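You operate a simulated robot arm through the tools that you are given. There is no shell and no other tool. Be economical: measure what you need, move in short steps, check, and stop when the job is done.

You run a simulated robot arm. Do the job below in one go: nothing can be reset, and whatever is moved stays where it is left.

## Task
Dry the fresh core from the iron block on the drying plate at 150 C.
Fine: wait till it has turned pale, switch the plate off and leave the core on it.

The check looks at the end state, three seconds after you hand in, the way a careful person would. Anything else that was tipped, shoved, dropped, spilled or broken makes it a failure.

## Robot
A 6-joint arm with a two-finger parallel gripper, fixed in place. Base frame: the origin is at the foot of the arm, x ahead of it, y to its left, z up; the work surface is at about z = 12. Readings come in mm, degrees, newtons and seconds.
With the tool pointing down near the work surface it reaches from about 140 to 580 mm from the base axis. Its first joint turns from -66.0 to 66.0 degrees. Payload 2.1 kg.
The tool frame sits at the grasp point between the pads (the TCP): z along the fingers, y along the line on which they close. The tips reach 30 mm beyond it. The gripper opens to 94 mm. The fingers are 28 mm wide and 10 mm thick; the gripper's body (50 by 96 mm) begins 55 mm behind the TCP.
Orientation is that of the tool frame in the base frame, as a unit quaternion [x, y, z, w]. With the fingers straight down and closing along the base's y, the tool's x points along the base's -x, its y along +y and its z along -z.

## Interface
- The arm moves only by the tool jog_arm. Its argument "targets" is a list that holds one entry, the list of rows, each a list of 7 numbers: the shift along the tool's x, y, z in mm, then the turn, a rotation vector about the tool's x, y, z in degrees, then the closure, from 0 (fully open) to 1 (shut). In form: [[[tx, ty, tz, ax, ay, az, grip], ...]]. A call has 1 to 10 rows; each row shifts and turns the commanded pose from where the row before left it, along the tool's axes as they then stand. Each row takes 0.2 s and may step no farther than 50 mm and 8.6 degrees from the row before; otherwise, or with a gripper value out of range, the whole call is refused. Where a pose cannot be reached the arm comes as near as it can. A force on the tool above 40 N (or 10 N above the force at the start of the call, whichever is more), or a blocked arm, ends the call early, and 0.2 s more pass. Each finger travels about 72 mm/s and halts on what it meets, pressing with about 22 N; the grip force reading is that of the motor and also rises with nothing between the fingers. The clock runs only during rows and for 0.2 s after the last one: add rows that do not move to give the fingers time. It gives the time, the measured TCP pose, the force on the tool (base axes), the opening and the grip force at its end, in the units of the frame above (readings bear some noise), and new pictures: "show" is both (left out), scene, wrist or none.
- Cameras (640 x 400 px; columns grow to the right, rows downward): "scene" is fixed at [44, -362.9, 493.8]; the picture's right is [0.87, -0.50, 0.00], its down [-0.28, -0.48, -0.83] and it looks along [0.41, 0.72, -0.56] (base axes); focal length 221 px, centre (320, 200). "wrist" rides on the gripper at [-37, 0, -58] in the tool frame; the picture's right is [0.00, -1.00, 0.00], its down [0.97, 0.00, -0.24] and it looks along [0.24, 0.00, 0.97] (tool axes); focal length 218 px, centre (320, 200).
- point_at(camera, pixels): there is no depth. For up to 12 entries [column, row, z] of the newest picture of that camera ("zoom" is the newest enlarged one), the place [x, y] in the base frame at which the ray of that pixel passes the height z, good to about 3 mm, but the place of the scene camera against the robot may be out by one fixed shift of up to 12 mm in any direction. No time passes.
- enlarge(camera, box): a new picture of the part [left, top, right, bottom] of that camera's present view, enlarged. No time passes.
- close_job(): hands the job in; it is judged then, once.

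Work in short steps. Measure before you move; look again where a grasp or a placing could have gone wrong, and mend it. You have 80 turns and 120 pictures in all, those below and enlarged ones among them. Open the gripper and draw the arm clear of the work before you hand the job in, unless the task says otherwise; then end with one line.

The tools are called as name(argument=value, ...) on one line, values as JSON. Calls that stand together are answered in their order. jog_arm: Moves the arm, as the interface text tells. Its arguments: {"type":"object","properties":{"targets":{"type":"array","items":{"type":"array","items":{"type":"array","items":{"type":"number"}}}},"show":{"type":"string","enum":["both","scene","wrist","none"]}},"required":["targets"]} The other tools are called the same way: point_at (camera, pixels) gives the place at which the rays of pixels pass given heights; enlarge (camera, box) takes an enlarged picture of a part of a camera's view; close_job () hands the job in.

At the start:

```text
clock: 0.0
tool_pos: [267.4, 193.5, 370.2]
ee_rot: [0.001, 1.0, 0.0, 0.0]
ft_force: [0.0, 0.7, 0.4]
gripper_width: 93.9
finger_force: 0.1
```

scene: 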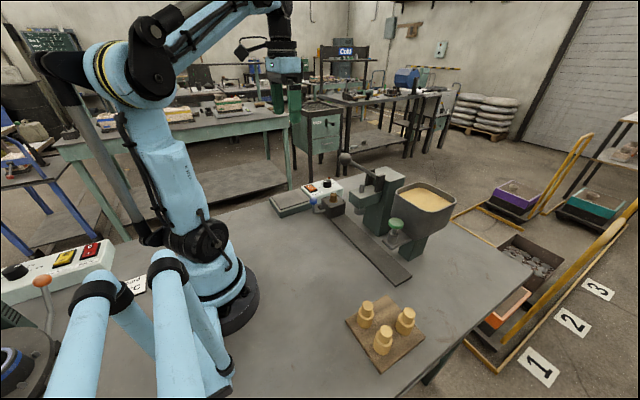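
wrist: 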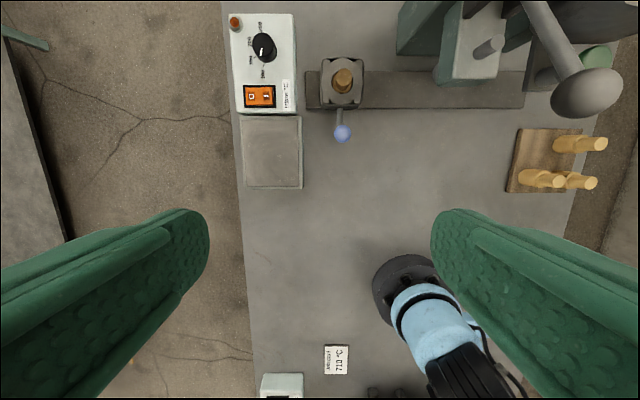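

The wrist view shows the plate (272,152), its control box with knob (265,47) and orange switch (259,96), and the iron block with the core (342,82) and a blue-knobbed lever (343,132). I enlarge these to read the details.

enlarge(camera="wrist", box=[220, 0, 400, 200])

enlarge(camera="scene", box=[260, 140, 440, 260])

point_at(camera="wrist", pixels=[[342, 82, 60], [343, 132, 50], [264, 47, 60], [259, 96, 55], [272, 152, 30], [235, 23, 55], [342, 82, 12], [243, 187, 30], [302, 187, 30], [302, 116, 30], [243, 116, 30]])

```text
2.00 times, centred on (310, 100) of wrist
```

zoom: 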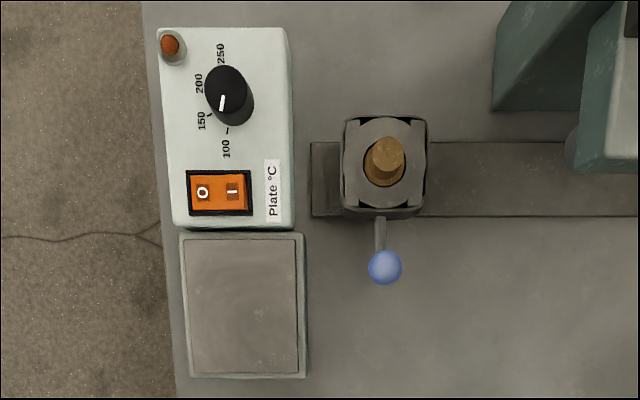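

```text
3.33 times, centred on (350, 200) of scene
```

zoom: 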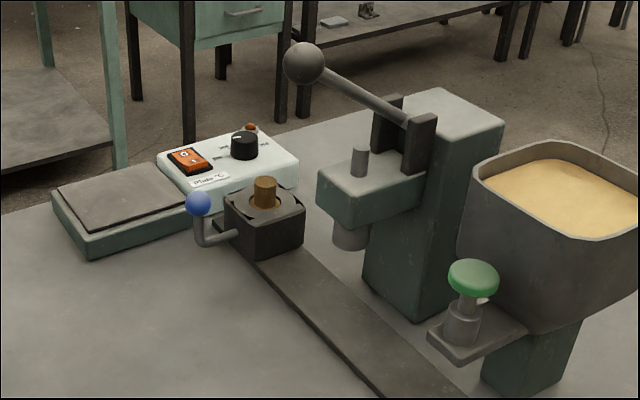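

```text
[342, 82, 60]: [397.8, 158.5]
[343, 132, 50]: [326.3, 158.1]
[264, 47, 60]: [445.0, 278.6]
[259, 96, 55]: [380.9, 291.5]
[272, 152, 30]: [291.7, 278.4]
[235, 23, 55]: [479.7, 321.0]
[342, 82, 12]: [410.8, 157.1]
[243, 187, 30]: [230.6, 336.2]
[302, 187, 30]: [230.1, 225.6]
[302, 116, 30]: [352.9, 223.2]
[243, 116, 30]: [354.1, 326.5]
```

The pointer seems to be near 100 rather than 150, and the rocker state is unclear. I move above the control box for a close look.

jog_arm(targets=[[[-25, 20, 30, 0, 0, 0, 0], [-25, 20, 30, 0, 0, 0, 0], [-25, 20, 30, 0, 0, 0, 0], [-25, 20, 30, 0, 0, 0, 0], [0, 0, 0, 0, 0, 0, 0]]], show="wrist")

```text
clock: 1.2
tool_pos: [366.9, 273.2, 247.2]
ee_rot: [-0.001, 1.0, 0.0, 0.001]
ft_force: [-0.7, -0.9, -1.2]
gripper_width: 94.1
finger_force: 0.1
```

wrist: 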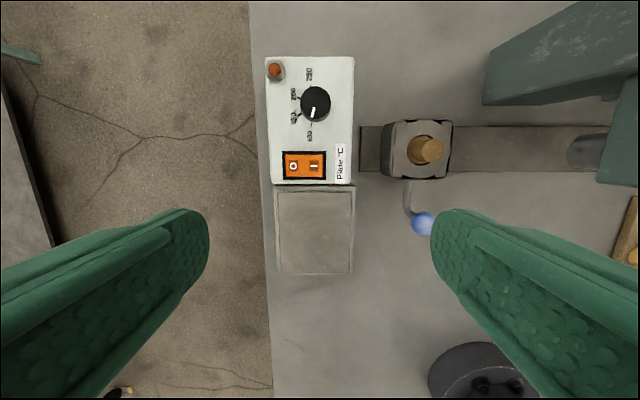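

enlarge(camera="wrist", box=[260, 50, 360, 190])

enlarge(camera="wrist", box=[370, 100, 470, 240])

point_at(camera="wrist", pixels=[[315, 103, 60], [315, 103, 75], [304, 165, 55], [293, 165, 55], [314, 165, 55], [430, 149, 80], [418, 149, 55], [423, 224, 60], [423, 224, 90], [276, 187, 30], [354, 187, 30], [278, 274, 30]])

```text
2.86 times, centred on (310, 120) of wrist
```

zoom: 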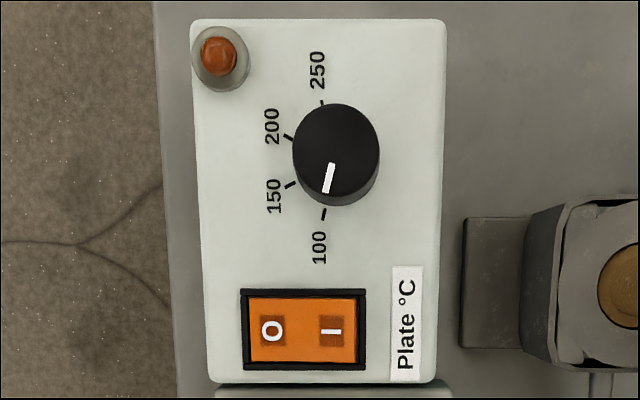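

```text
2.86 times, centred on (420, 170) of wrist
```

zoom: 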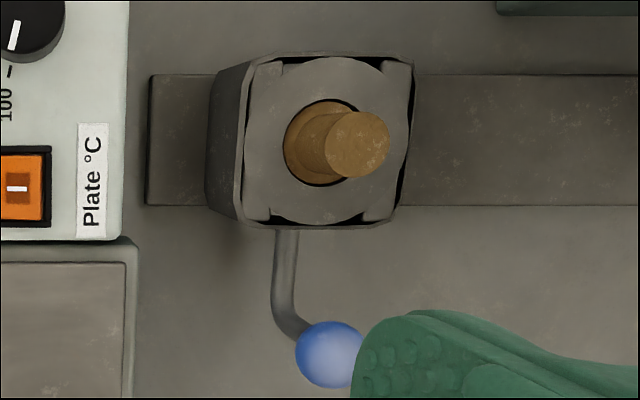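

```text
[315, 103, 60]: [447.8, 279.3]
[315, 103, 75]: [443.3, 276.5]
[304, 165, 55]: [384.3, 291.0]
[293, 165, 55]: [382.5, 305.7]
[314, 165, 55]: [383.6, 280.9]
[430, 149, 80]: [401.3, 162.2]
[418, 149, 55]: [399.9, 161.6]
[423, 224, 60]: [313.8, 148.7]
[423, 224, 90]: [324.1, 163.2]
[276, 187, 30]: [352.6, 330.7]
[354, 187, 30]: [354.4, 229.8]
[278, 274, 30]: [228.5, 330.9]
```

The pointer sits just below the 100 tick; 150 is about 50° clockwise seen from above. I move above the knob (~445,278), pre-turned -28°, with the gripper partly closed.

jog_arm(targets=[[[-26, 1.6, 35, 0, 0, 0, 0.3], [-26, 1.6, 35, 0, 0, 0, 0.3], [-26, 1.6, 35, 0, 0, 0, 0.3], [0, 0, 0, 0, 0, -7, 0.3], [0, 0, 0, 0, 0, -7, 0.3], [0, 0, 0, 0, 0, -7, 0.3], [0, 0, 0, 0, 0, -7, 0.3], [0, 0, 0, 0, 0, 0, 0.3]]], show="both")

```text
clock: 3.0
tool_pos: [445.1, 279.1, 145.0]
ee_rot: [-0.243, 0.97, 0.0, 0.0]
ft_force: [0.1, -0.2, 0.7]
gripper_width: 65.7
finger_force: 0.1
```

scene: 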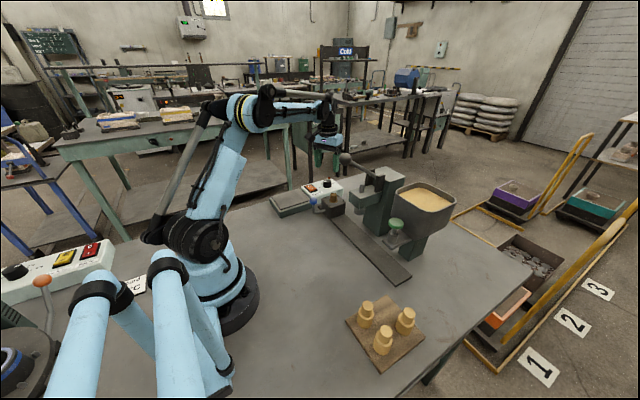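
wrist: 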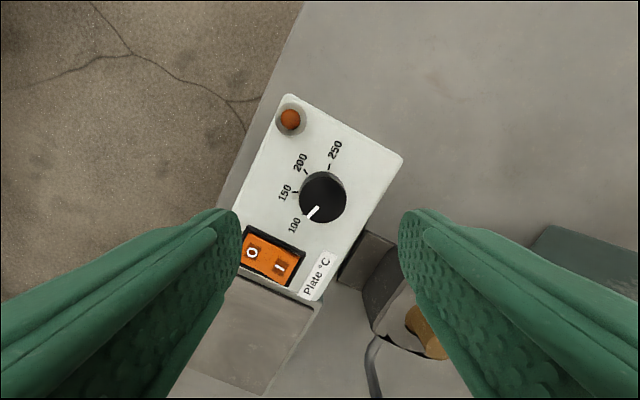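

The knob (322,198) is nearly centred under the tool. I compute its position for likely heights, and the box's edges for height.

point_at(camera="wrist", pixels=[[324, 198, 50], [324, 198, 60], [324, 198, 70], [402, 157, 40], [289, 94, 40], [290, 118, 50], [270, 258, 45], [251, 252, 45], [280, 267, 45]])

enlarge(camera="wrist", box=[230, 90, 410, 310])

enlarge(camera="scene", box=[260, 160, 380, 240])

```text
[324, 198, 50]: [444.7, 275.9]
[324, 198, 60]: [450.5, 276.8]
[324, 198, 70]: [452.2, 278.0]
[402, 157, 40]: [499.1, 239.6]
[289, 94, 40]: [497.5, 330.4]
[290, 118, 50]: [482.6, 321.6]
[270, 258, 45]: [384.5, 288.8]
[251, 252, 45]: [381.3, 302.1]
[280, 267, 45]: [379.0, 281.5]
```

```text
1.82 times, centred on (320, 200) of wrist
```

zoom: 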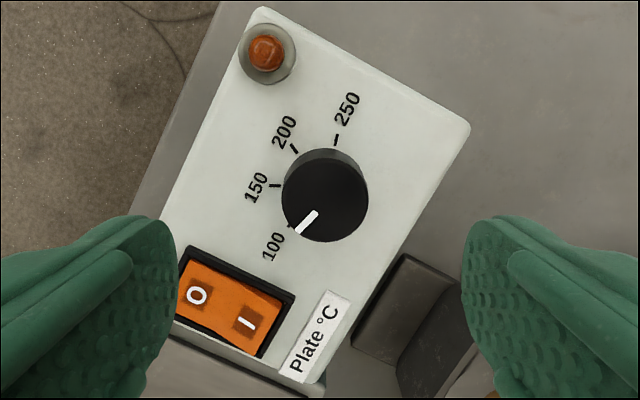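

```text
5.00 times, centred on (320, 200) of scene
```

zoom: 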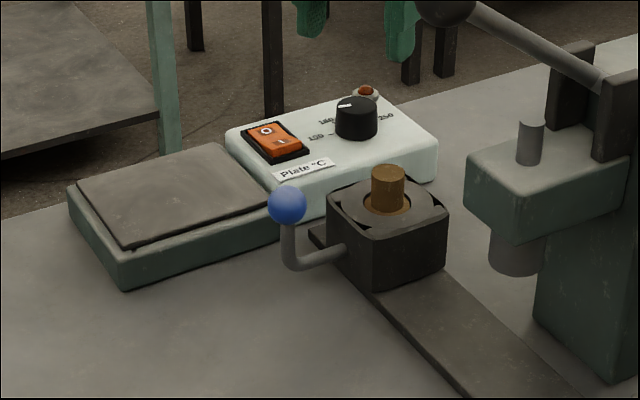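

Rows agree: knob centre ≈(447,277). I correct about 3 mm and lower with the fingers around the knob, tips to z≈52.

jog_arm(targets=[[[-1, -2.7, 30, 0, 0, 0, 0.3], [0, 0, 20, 0, 0, 0, 0.3], [0, 0, 13, 0, 0, 0, 0.3], [0, 0, 0, 0, 0, 0, 0.3]]], show="both")

enlarge(camera="scene", box=[270, 140, 375, 210])

```text
clock: 4.0
tool_pos: [446.7, 276.5, 81.1]
ee_rot: [-0.241, 0.971, 0.0, 0.0]
ft_force: [0.5, -0.4, 0.1]
gripper_width: 65.8
finger_force: 0.0
```

scene: 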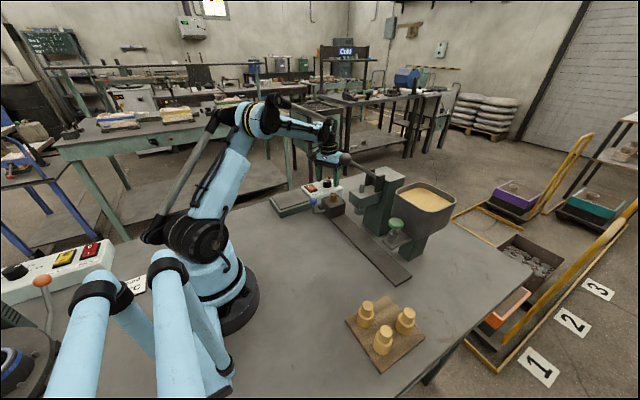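
wrist: 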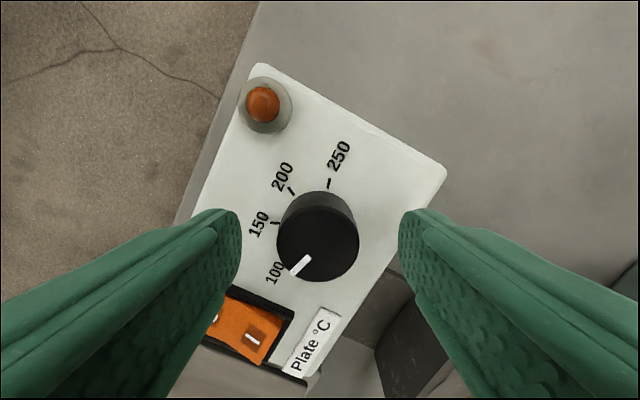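

```text
5.71 times, centred on (322, 175) of scene
```

zoom: 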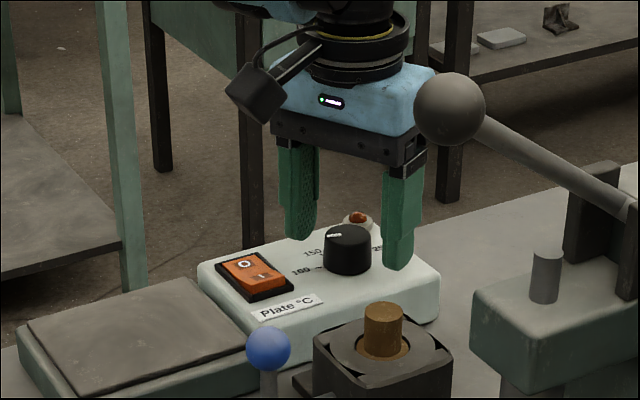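

Knob size across two heights gives its top at z≈54, and it's centred between the tips. I lower 11 mm more (tips z≈40) and close.

jog_arm(targets=[[[0, 0, 6, 0, 0, 0, 0.3], [0, 0, 5, 0, 0, 0, 0.3], [0, 0, 0, 0, 0, 0, 0.5], [0, 0, 0, 0, 0, 0, 0.7], [0, 0, 0, 0, 0, 0, 0.75], [0, 0, 0, 0, 0, 0, 0.75]]], show="wrist")

enlarge(camera="scene", box=[270, 140, 375, 210])

```text
clock: 5.4
tool_pos: [446.2, 277.8, 70.4]
ee_rot: [-0.242, 0.97, 0.001, -0.002]
ft_force: [-1.3, 3.8, -4.3]
gripper_width: 33.4
finger_force: 45.1
```

wrist: 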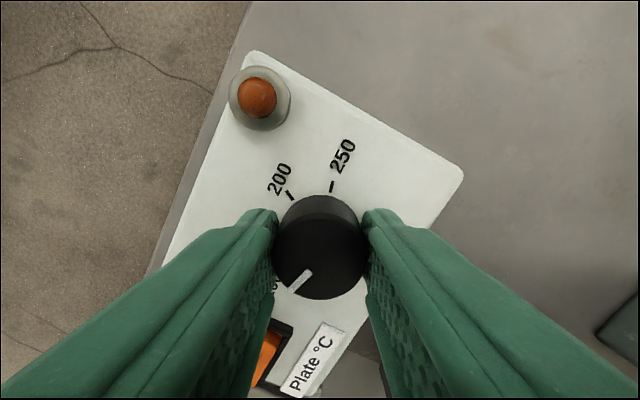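

```text
5.71 times, centred on (322, 175) of scene
```

zoom: 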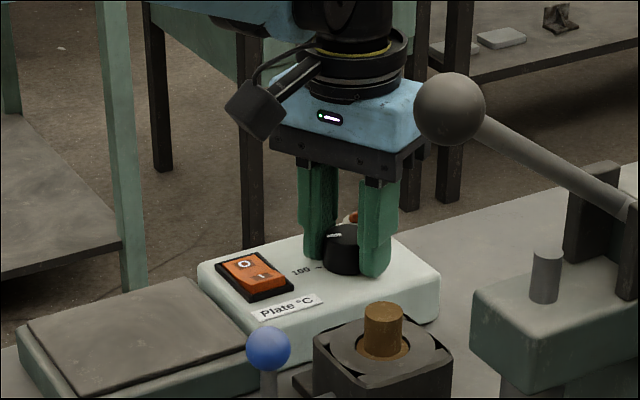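

The knob is held (33.4 mm). I turn it clockwise 48° and look.

jog_arm(targets=[[[0, 0, 0, 0, 0, 8, 0.75], [0, 0, 0, 0, 0, 8, 0.75], [0, 0, 0, 0, 0, 8, 0.75], [0, 0, 0, 0, 0, 8, 0.75], [0, 0, 0, 0, 0, 8, 0.75], [0, 0, 0, 0, 0, 8, 0.75], [0, 0, 0, 0, 0, 0, 0.75]]], show="wrist")

enlarge(camera="wrist", box=[240, 150, 400, 310])

```text
clock: 7.0
tool_pos: [447.9, 277.7, 70.5]
ee_rot: [0.174, 0.985, 0.002, 0.0]
ft_force: [1.4, 19.2, -15.9]
gripper_width: 33.4
finger_force: 44.7
```

wrist: 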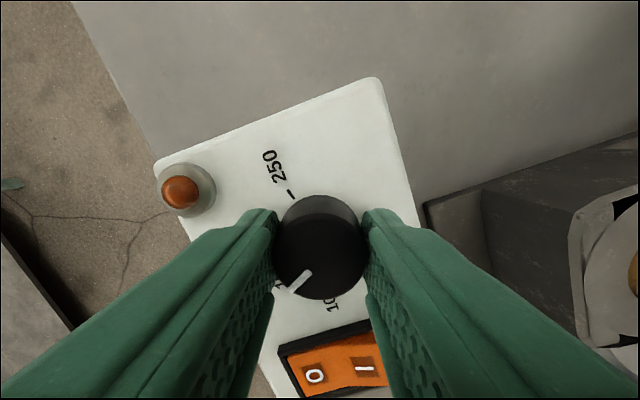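

```text
2.50 times, centred on (320, 230) of wrist
```

zoom: 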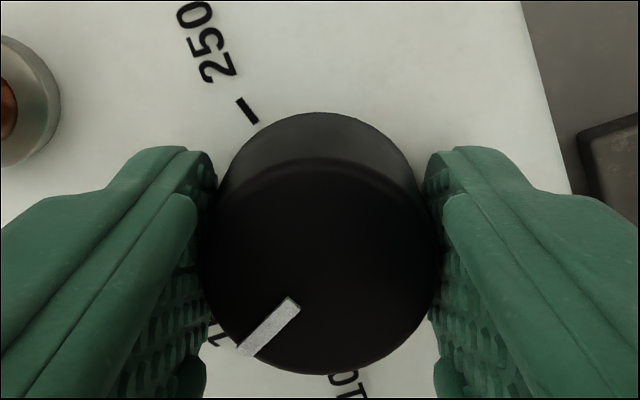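

It turned with the grip. I open and rise straight up to compare pointer and tick.

jog_arm(targets=[[[0, 0, 0, 0, 0, 0, 0.5], [0, 0, 0, 0, 0, 0, 0.3], [0, 0, 0, 0, 0, 0, 0.3], [0, 0, -30, 0, 0, 0, 0.3], [0, 0, -40, 0, 0, 0, 0.3], [0, 0, -30, 0, 0, 0, 0.3], [0, 0, 0, 0, 0, 0, 0.3]]], show="wrist")

enlarge(camera="wrist", box=[260, 110, 400, 250])

```text
clock: 8.6
tool_pos: [448.0, 277.2, 171.6]
ee_rot: [0.173, 0.985, 0.0, 0.0]
ft_force: [-0.4, -0.4, -0.8]
gripper_width: 65.8
finger_force: 0.1
```

wrist: 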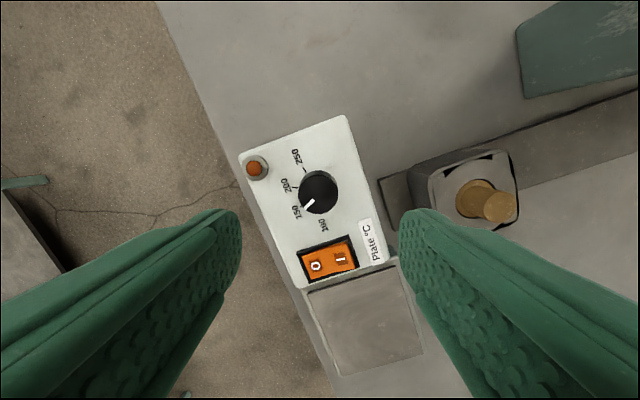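

```text
2.86 times, centred on (330, 180) of wrist
```

zoom: 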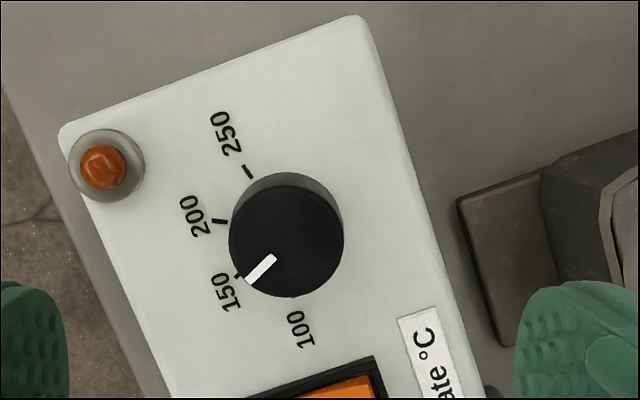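

The pointer lies right on the 150 tick (both ≈46° in the zoom). Next I turn back straight, shut the fingers and hover over the "I" half of the rocker (~380,278).

jog_arm(targets=[[[0, 0, 0, 0, 0, -6.7, 0.5], [0, 0, 0, 0, 0, -6.7, 0.8], [0, 0, 0, 0, 0, -6.6, 1], [34, 0.5, 25, 0, 0, 0, 1], [34, 0.5, 25, 0, 0, 0, 1], [0, 0, 0, 0, 0, 0, 1]]], show="wrist")

enlarge(camera="wrist", box=[250, 110, 390, 270])

enlarge(camera="scene", box=[270, 160, 345, 210])

```text
clock: 10.0
tool_pos: [379.7, 277.5, 120.0]
ee_rot: [-0.001, 1.0, 0.0, 0.0]
ft_force: [0.0, -0.3, -0.2]
gripper_width: 0.0
finger_force: 22.3
```

wrist: 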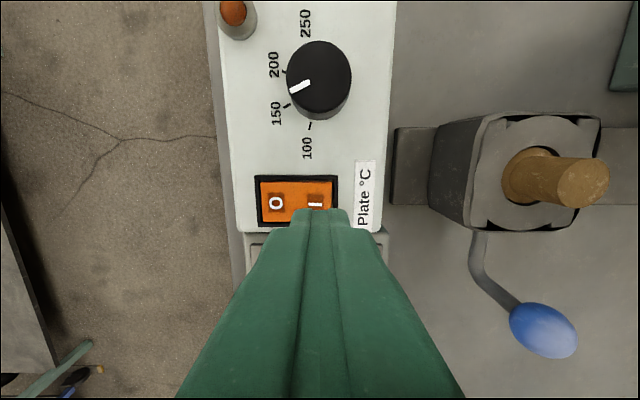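

```text
2.50 times, centred on (320, 190) of wrist
```

zoom: 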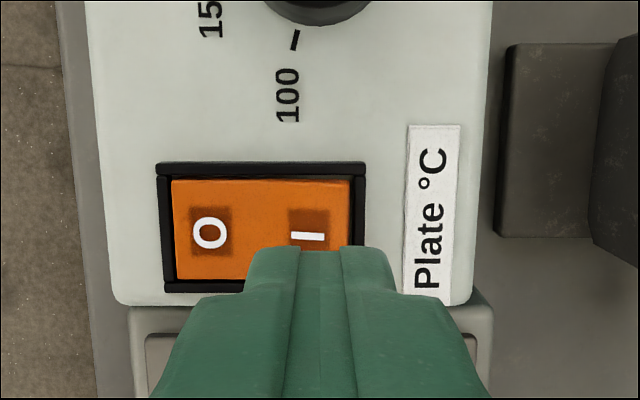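

```text
8.00 times, centred on (308, 185) of scene
```

zoom: 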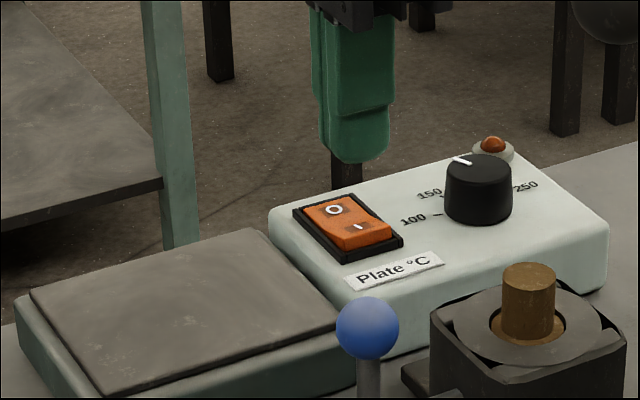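

The "I" half is clearly raised (plate off). I locate the rocker centre from this close picture before pressing.

point_at(camera="wrist", pixels=[[315, 203, 45], [276, 203, 42], [315, 203, 50], [336, 203, 42], [258, 203, 42], [296, 178, 42], [296, 226, 42]])

```text
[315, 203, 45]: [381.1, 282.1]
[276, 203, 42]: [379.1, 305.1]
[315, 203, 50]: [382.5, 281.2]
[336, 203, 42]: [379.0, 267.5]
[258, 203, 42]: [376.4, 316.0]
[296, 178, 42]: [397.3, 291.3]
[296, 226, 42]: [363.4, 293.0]
```

I press the "I" half at about (381,280): quick down to tips z≈54, then in 3 mm steps, stopping by force.

jog_arm(targets=[[[-1, 2.5, 18, 0, 0, 0, 1], [0, 0, 18, 0, 0, 0, 1], [0, 0, 3, 0, 0, 0, 1], [0, 0, 3, 0, 0, 0, 1], [0, 0, 3, 0, 0, 0, 1], [0, 0, 3, 0, 0, 0, 1]]], show="both")

enlarge(camera="scene", box=[270, 160, 345, 210])

```text
clock: 11.2
tool_pos: [380.2, 280.1, 78.6]
ee_rot: [0.0, 1.0, -0.001, -0.001]
ft_force: [-0.9, -0.3, 13.4]
gripper_width: 0.2
finger_force: 22.4
stopped in row 6: the force on the tool passed its limit (the readings are from after the stop); the commanded pose is now the measured one
```

scene: 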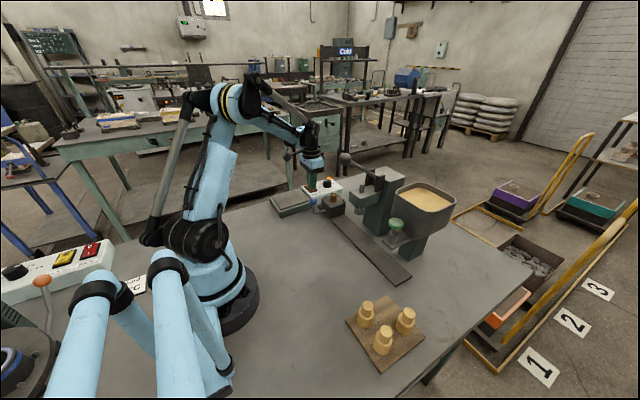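
wrist: 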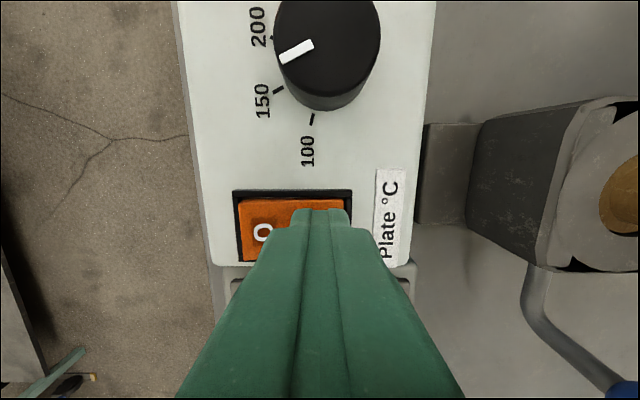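

```text
8.00 times, centred on (308, 185) of scene
```

zoom: 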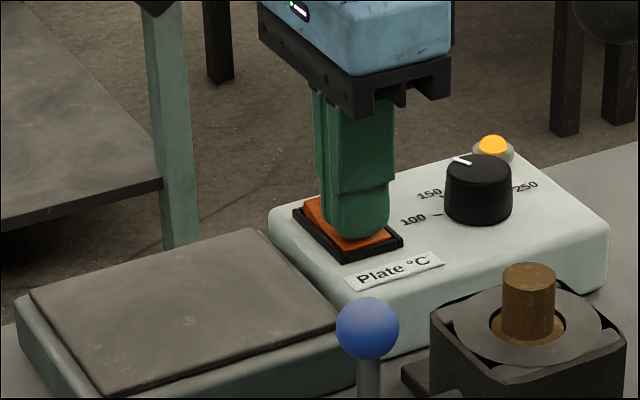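

The lamp is now lit: plate on. I rise, open and move over the iron block to examine the core.

jog_arm(targets=[[[0, 0, -45, 0, 0, 0, 1], [0, 0, -45, 0, 0, 0, 0.8], [0, -40, -25, 0, 0, 0, 0.6], [0, -40, 0, 0, 0, 0, 0.5], [0, -38, 0, 0, 0, 0, 0.4], [0, 0, 0, 0, 0, 0, 0.4]]], show="both")

enlarge(camera="scene", box=[270, 160, 360, 220])

enlarge(camera="wrist", box=[220, 90, 400, 250])

```text
clock: 12.6
tool_pos: [382.4, 160.4, 192.8]
ee_rot: [0.0, 1.0, -0.001, -0.001]
ft_force: [-1.0, 0.0, 0.1]
gripper_width: 56.3
finger_force: 0.1
```

scene: 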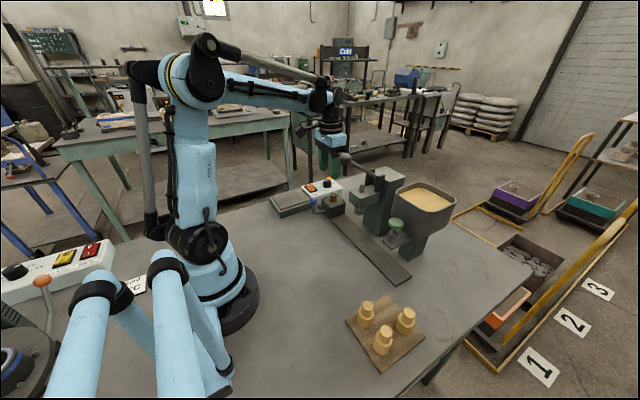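
wrist: 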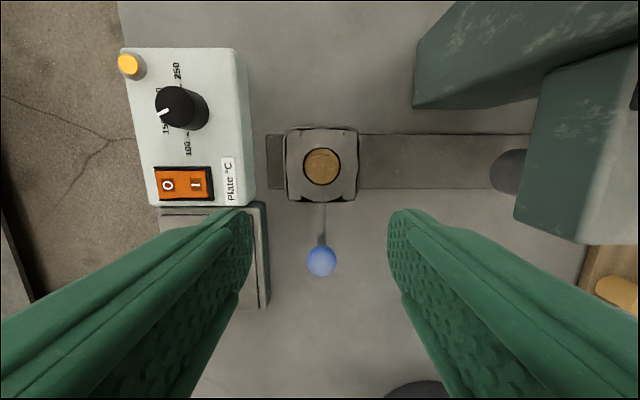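

```text
6.67 times, centred on (315, 190) of scene
```

zoom: 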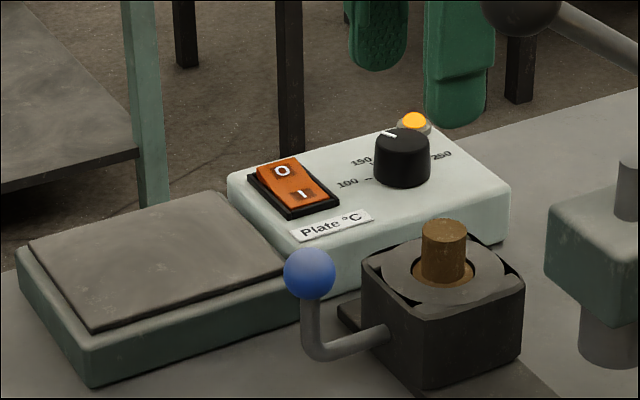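

```text
2.50 times, centred on (310, 170) of wrist
```

zoom: 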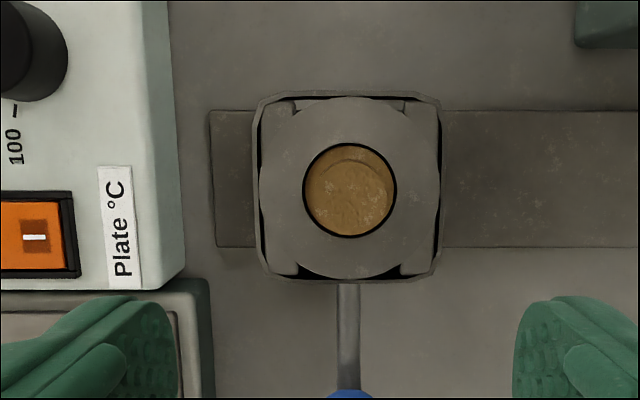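

The core sits nearly under the camera, its narrow neck standing out of the ring. I measure the neck's position for several heights, and the ball and scene-view points too.

point_at(camera="wrist", pixels=[[324, 165, 60], [324, 165, 80], [324, 165, 100], [285, 165, 60], [358, 165, 60], [322, 261, 60], [322, 261, 80], [305, 166, 60], [342, 166, 60]])

enlarge(camera="scene", box=[340, 280, 430, 370])

```text
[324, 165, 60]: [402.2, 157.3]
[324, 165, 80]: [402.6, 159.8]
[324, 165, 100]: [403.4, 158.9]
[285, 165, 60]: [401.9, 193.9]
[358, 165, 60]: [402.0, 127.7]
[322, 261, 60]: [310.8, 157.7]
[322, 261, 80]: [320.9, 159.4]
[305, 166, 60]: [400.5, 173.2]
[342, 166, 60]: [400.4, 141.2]
```

```text
4.44 times, centred on (385, 325) of scene
```

zoom: 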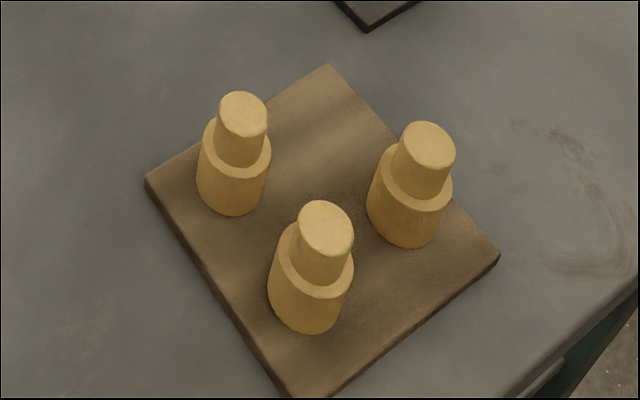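

Triangulating: ring top z≈56, neck top z≈77, axis ≈(402.5,158.5). I go to 112 mm TCP height and check the alignment before lowering over the neck.

jog_arm(targets=[[[-20, -2, 0, 0, 0, 0, 0.4], [0, 0, 40, 0, 0, 0, 0.4], [0, 0, 40, 0, 0, 0, 0.4], [0, 0, 0, 0, 0, 0, 0.4]]], show="both")

enlarge(camera="scene", box=[270, 150, 375, 220])

```text
clock: 13.6
tool_pos: [400.9, 160.0, 113.4]
ee_rot: [0.0, 1.0, -0.002, -0.001]
ft_force: [0.4, -0.5, -0.9]
gripper_width: 56.5
finger_force: 0.0
```

scene: 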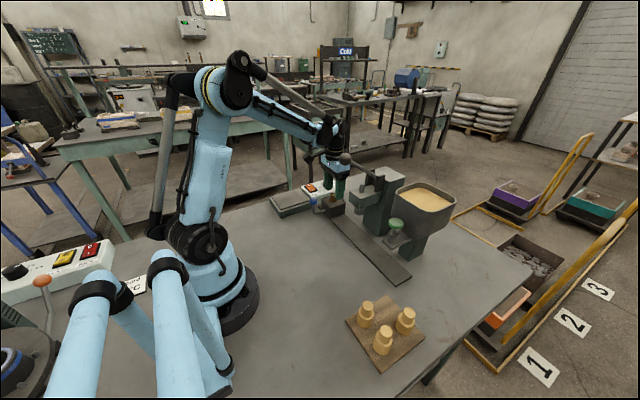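
wrist: 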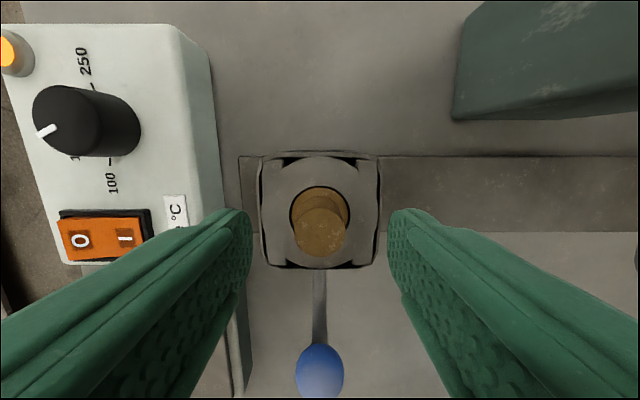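

```text
5.71 times, centred on (322, 185) of scene
```

zoom: 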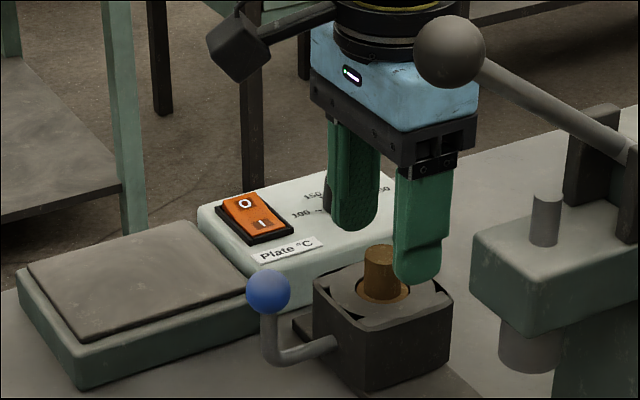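

Neck top at (321,233) lies exactly between the tips. I lower 24 mm (tips z≈59), and close on the neck.

jog_arm(targets=[[[1, 0, 12, 0, 0, 0, 0.4], [0, 0, 12, 0, 0, 0, 0.4], [0, 0, 0, 0, 0, 0, 0.5], [0, 0, 0, 0, 0, 0, 0.6], [0, 0, 0, 0, 0, 0, 0.7], [0, 0, 0, 0, 0, 0, 0.8], [0, 0, 0, 0, 0, 0, 0.82]]], show="wrist")

enlarge(camera="scene", box=[270, 150, 375, 220])

```text
clock: 15.2
tool_pos: [398.4, 160.0, 88.8]
ee_rot: [0.0, 1.0, -0.001, 0.0]
ft_force: [0.0, 0.9, -0.3]
gripper_width: 20.3
finger_force: 22.1
```

wrist: 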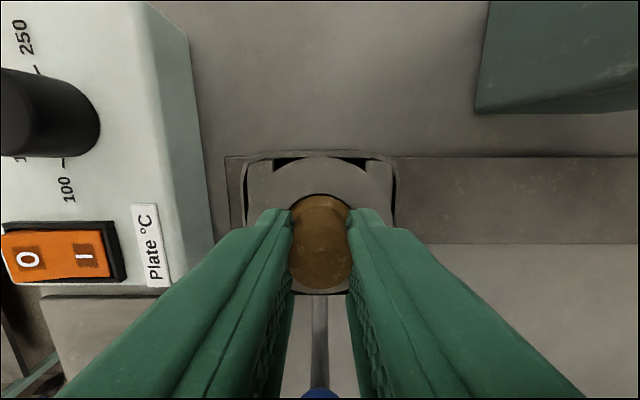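

```text
5.71 times, centred on (322, 185) of scene
```

zoom: 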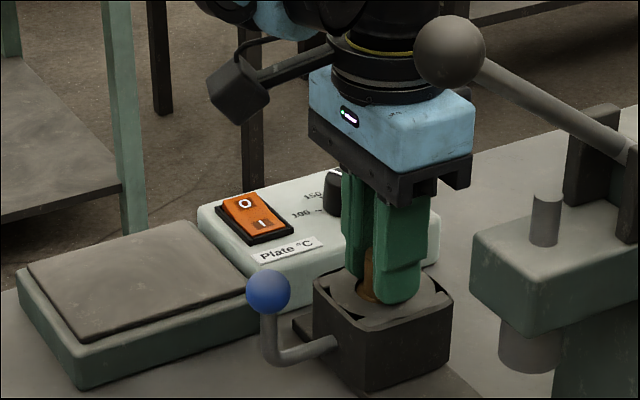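

Held at 20.3 mm. I try a gentle 4 mm lift to feel whether the core is free in the block.

jog_arm(targets=[[[0, 0, -1, 0, 0, 0, 0.82], [0, 0, -1, 0, 0, 0, 0.82], [0, 0, -2, 0, 0, 0, 0.82], [0, 0, 0, 0, 0, 0, 0.82]]], show="wrist")

enlarge(camera="scene", box=[270, 150, 375, 220])

```text
clock: 16.2
tool_pos: [399.9, 160.3, 93.5]
ee_rot: [0.0, 1.0, 0.0, -0.001]
ft_force: [0.8, 0.1, -1.1]
gripper_width: 20.4
finger_force: 22.4
```

wrist: 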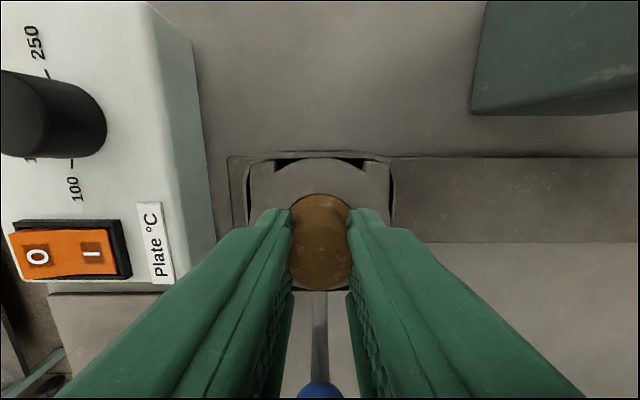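

```text
5.71 times, centred on (322, 185) of scene
```

zoom: 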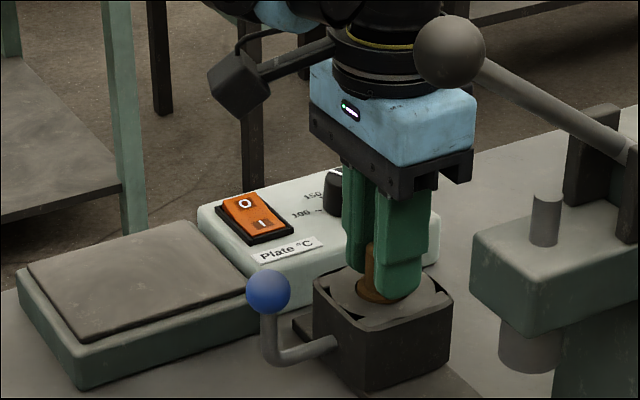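

No resistance and the neck stays fixed relative to the fingers, so the core is free. I lift it straight up in modest steps.

jog_arm(targets=[[[0, 0, -6, 0, 0, 0, 0.82], [0, 0, -8, 0, 0, 0, 0.82], [0, 0, -8, 0, 0, 0, 0.82], [0, 0, -8, 0, 0, 0, 0.82], [0, 0, -8, 0, 0, 0, 0.82], [0, 0, -8, 0, 0, 0, 0.82], [0, 0, -8, 0, 0, 0, 0.82], [0, 0, -8, 0, 0, 0, 0.82], [0, 0, 0, 0, 0, 0, 0.82]]], show="wrist")

enlarge(camera="scene", box=[270, 150, 375, 220])

```text
clock: 18.2
tool_pos: [398.7, 159.7, 153.9]
ee_rot: [0.0, 1.0, -0.001, -0.001]
ft_force: [0.1, -0.5, -0.6]
gripper_width: 20.5
finger_force: 22.2
```

wrist: 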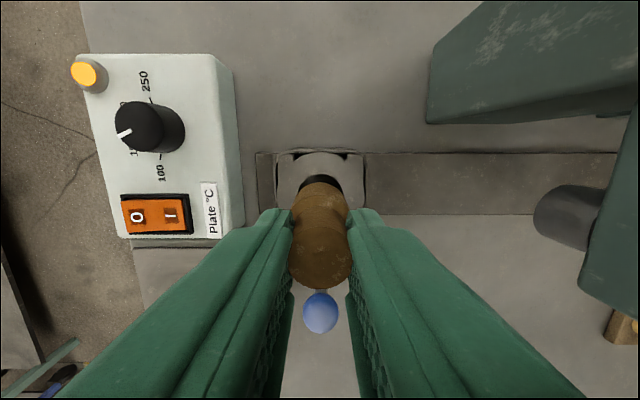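

```text
5.71 times, centred on (322, 185) of scene
```

zoom: 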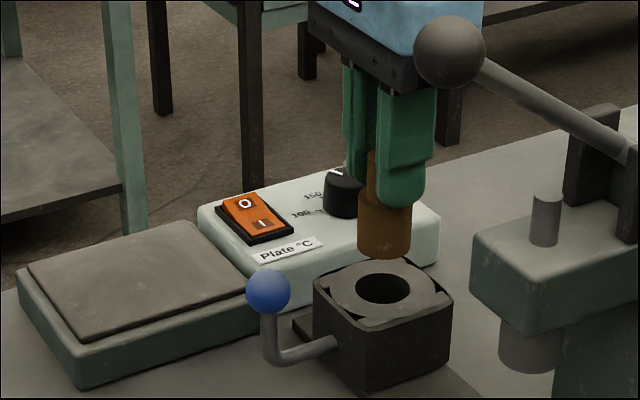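

The core is clear of the block and whole. I raise a bit, carry it over the plate centre (~290,278), clear of knob and ball.

jog_arm(targets=[[[0, 0, -20, 0, 0, 0, 0.82], [18, 20, 0, 0, 0, 0, 0.82], [18, 20, 0, 0, 0, 0, 0.82], [18, 20, 0, 0, 0, 0, 0.82], [18, 20, 0, 0, 0, 0, 0.82], [18, 20, 0, 0, 0, 0, 0.82], [18, 18, 0, 0, 0, 0, 0.82], [0, 0, 0, 0, 0, 0, 0.82]]], show="both")

enlarge(camera="scene", box=[240, 140, 345, 220])

```text
clock: 20.0
tool_pos: [290.6, 277.5, 175.5]
ee_rot: [0.0, 1.0, 0.0, -0.001]
ft_force: [0.9, -0.1, -0.8]
gripper_width: 20.4
finger_force: 21.9
```

scene: 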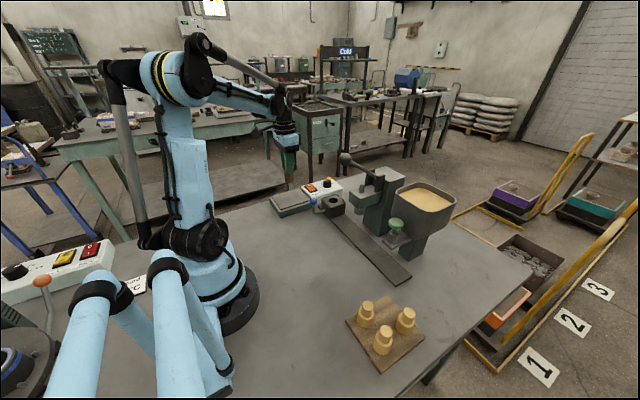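
wrist: 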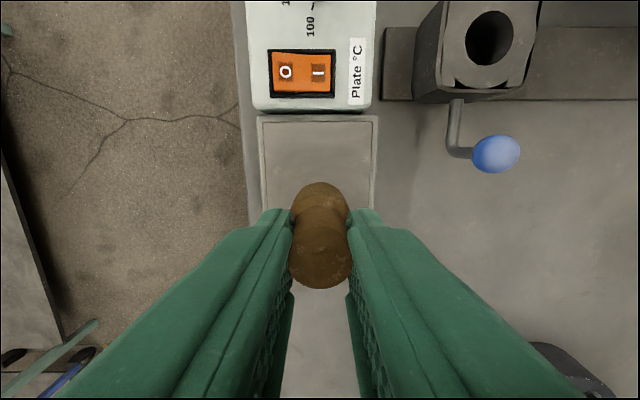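

```text
5.00 times, centred on (292, 180) of scene
```

zoom: 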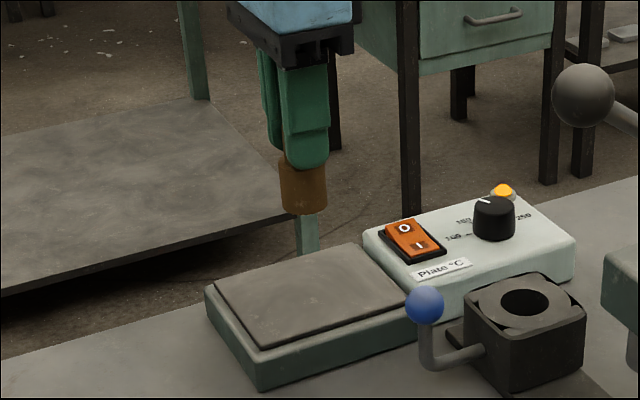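

Over the plate centre. I lower to TCP ≈103 and check the gap.

jog_arm(targets=[[[0, 0, 30, 0, 0, 0, 0.82], [0, 0, 25, 0, 0, 0, 0.82], [0, 0, 17, 0, 0, 0, 0.82], [0, 0, 0, 0, 0, 0, 0.82]]], show="none")

enlarge(camera="scene", box=[255, 160, 345, 220])

```text
clock: 21.0
tool_pos: [291.6, 277.1, 104.0]
ee_rot: [0.0, 1.0, 0.0, -0.002]
ft_force: [-1.4, -1.2, 15.8]
gripper_width: 20.4
finger_force: 21.9
```

```text
6.67 times, centred on (300, 190) of scene
```

zoom: 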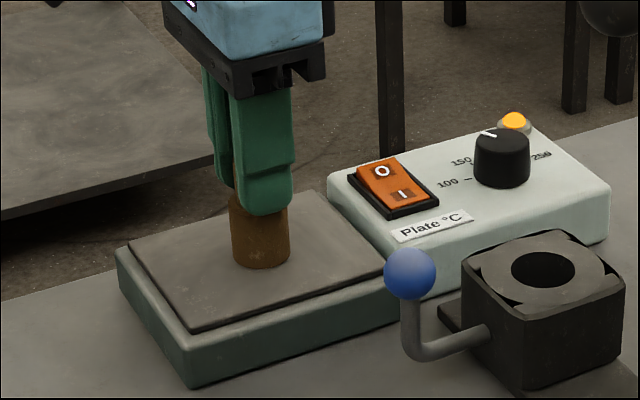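

Force of 15.8 N up: the core already stands on the plate. I ease 0.5 mm up, then open the fingers slowly.

jog_arm(targets=[[[0, 0, -0.5, 0, 0, 0, 0.82], [0, 0, 0, 0, 0, 0, 0.78], [0, 0, 0, 0, 0, 0, 0.74], [0, 0, 0, 0, 0, 0, 0.68], [0, 0, 0, 0, 0, 0, 0.6], [0, 0, 0, 0, 0, 0, 0.5], [0, 0, 0, 0, 0, 0, 0.4], [0, 0, 0, 0, 0, 0, 0.4]]], show="wrist")

enlarge(camera="scene", box=[255, 160, 345, 220])

```text
clock: 22.8
tool_pos: [289.8, 277.8, 102.3]
ee_rot: [0.0, 1.0, -0.001, -0.001]
ft_force: [-0.5, 0.2, -0.4]
gripper_width: 56.3
finger_force: 0.1
```

wrist: 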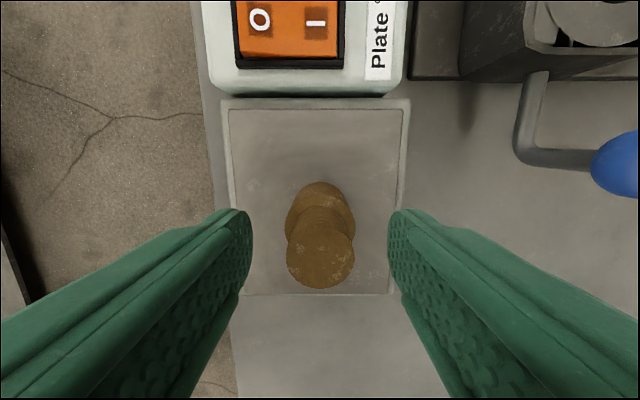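

```text
6.67 times, centred on (300, 190) of scene
```

zoom: 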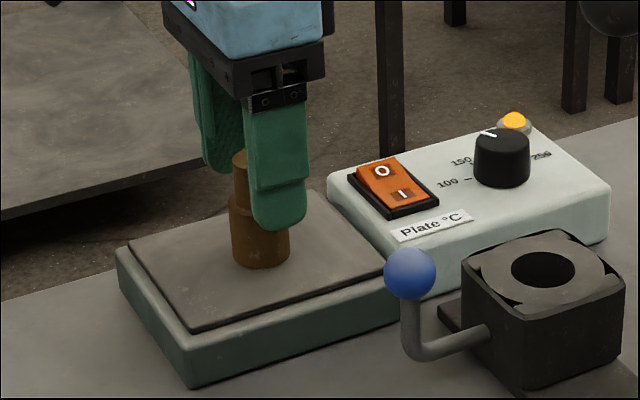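

The core stands upright at the plate centre. I withdraw straight up, then hover beside the rocker's "O" half with fingers shut, ready to switch off.

jog_arm(targets=[[[0, 0, -20, 0, 0, 0, 0.4], [0, 0, -40, 0, 0, 0, 0.4], [0, 0, -30, 0, 0, 0, 0.4], [-30, 8, 0, 0, 0, 0, 0.7], [-30, 9, 0, 0, 0, 0, 1], [-30, 9, 0, 0, 0, 0, 1], [0, 0, 30, 0, 0, 0, 1], [0, 0, 30, 0, 0, 0, 1], [0, 0, 0, 0, 0, 0, 1]]], show="both")

enlarge(camera="scene", box=[255, 160, 345, 220])

```text
clock: 24.8
tool_pos: [381.1, 304.6, 132.4]
ee_rot: [0.0, 1.0, -0.002, 0.0]
ft_force: [0.2, -0.8, -0.5]
gripper_width: 0.1
finger_force: 22.2
```

scene: 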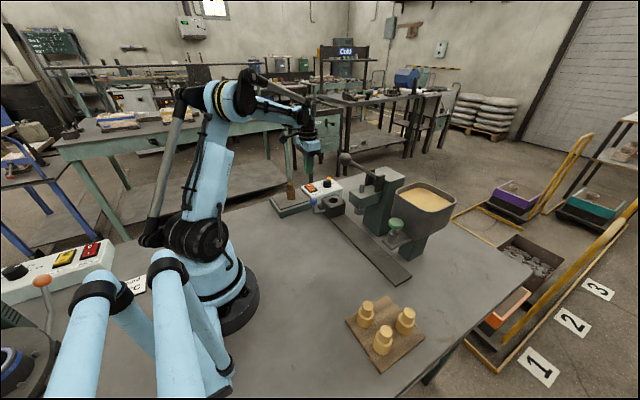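
wrist: 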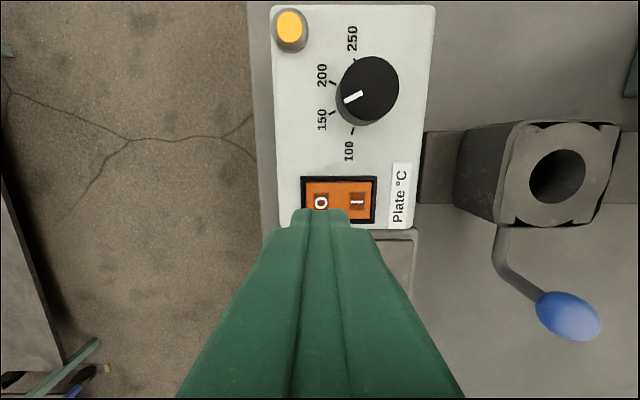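

```text
6.67 times, centred on (300, 190) of scene
```

zoom: 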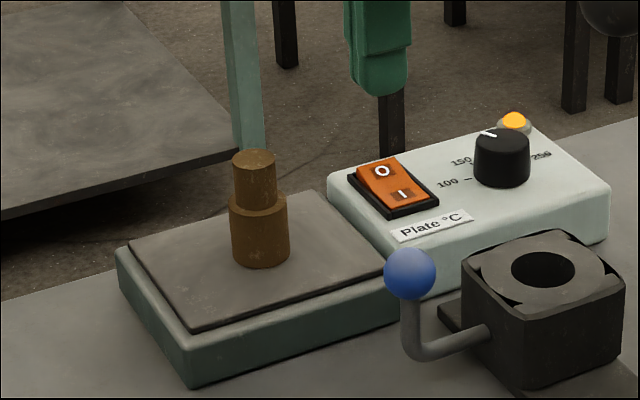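

The core is dark, plate on. I wait here with still rows.

jog_arm(targets=[[[0, 0, 0, 0, 0, 0, 1], [0, 0, 0, 0, 0, 0, 1], [0, 0, 0, 0, 0, 0, 1], [0, 0, 0, 0, 0, 0, 1], [0, 0, 0, 0, 0, 0, 1], [0, 0, 0, 0, 0, 0, 1], [0, 0, 0, 0, 0, 0, 1], [0, 0, 0, 0, 0, 0, 1], [0, 0, 0, 0, 0, 0, 1], [0, 0, 0, 0, 0, 0, 1]]], show="none")

enlarge(camera="scene", box=[255, 160, 345, 220])

```text
clock: 27.0
tool_pos: [382.6, 304.7, 132.8]
ee_rot: [-0.001, 1.0, -0.001, -0.001]
ft_force: [0.6, 0.5, -0.3]
gripper_width: 0.0
finger_force: 22.1
```

```text
6.67 times, centred on (300, 190) of scene
```

zoom: 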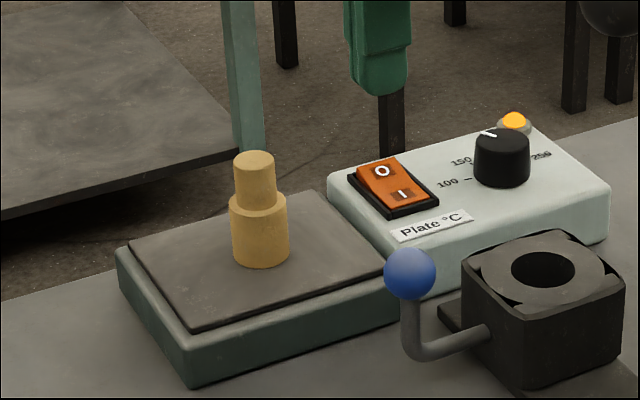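

The core has gone much paler. I wait a brief 0.6 s and compare with the finished cores.

jog_arm(targets=[[[0, 0, 0, 0, 0, 0, 1], [0, 0, 0, 0, 0, 0, 1]]], show="scene")

enlarge(camera="scene", box=[255, 160, 345, 220])

```text
clock: 27.6
tool_pos: [381.6, 303.5, 131.9]
ee_rot: [0.0, 1.0, -0.001, -0.001]
ft_force: [0.3, -0.4, 0.0]
gripper_width: 0.1
finger_force: 21.6
```

scene: 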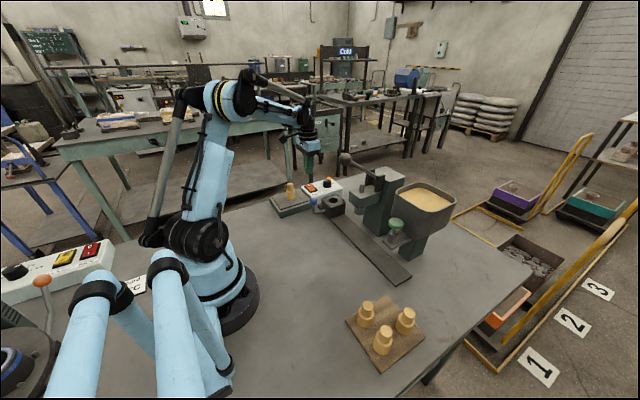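

```text
6.67 times, centred on (300, 190) of scene
```

zoom: 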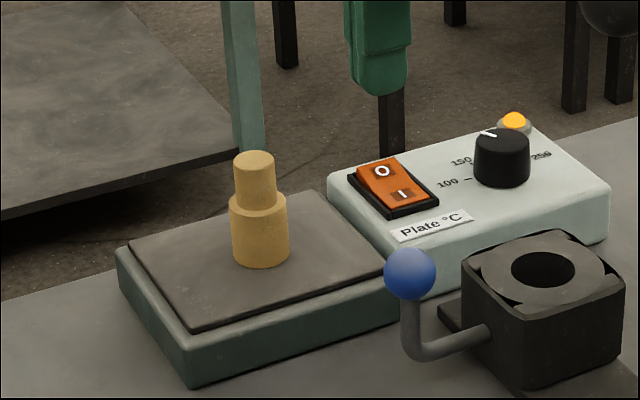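

Its colour is steady and matches the finished cores: dry. I press the "O" half now.

jog_arm(targets=[[[0, 0, 22, 0, 0, 0, 1], [0, 0, 22, 0, 0, 0, 1], [0, 0, 3, 0, 0, 0, 1], [0, 0, 3, 0, 0, 0, 1], [0, 0, 3, 0, 0, 0, 1], [0, 0, 3, 0, 0, 0, 1]]], show="none")

enlarge(camera="scene", box=[255, 160, 345, 220])

```text
clock: 29.0
tool_pos: [381.9, 303.8, 78.6]
ee_rot: [0.0, 1.0, -0.001, -0.001]
ft_force: [-0.5, 5.6, 19.0]
gripper_width: 0.2
finger_force: 22.2
```

```text
6.67 times, centred on (300, 190) of scene
```

zoom: 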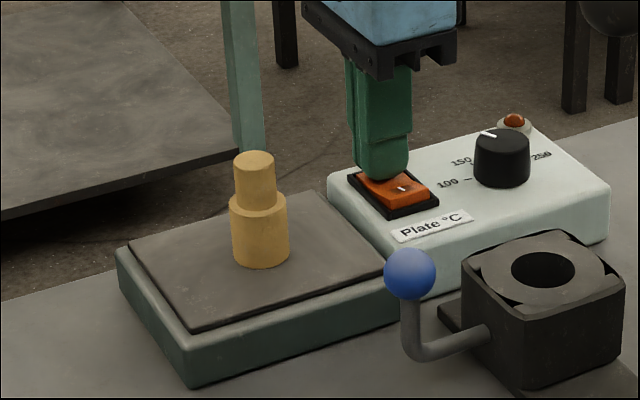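

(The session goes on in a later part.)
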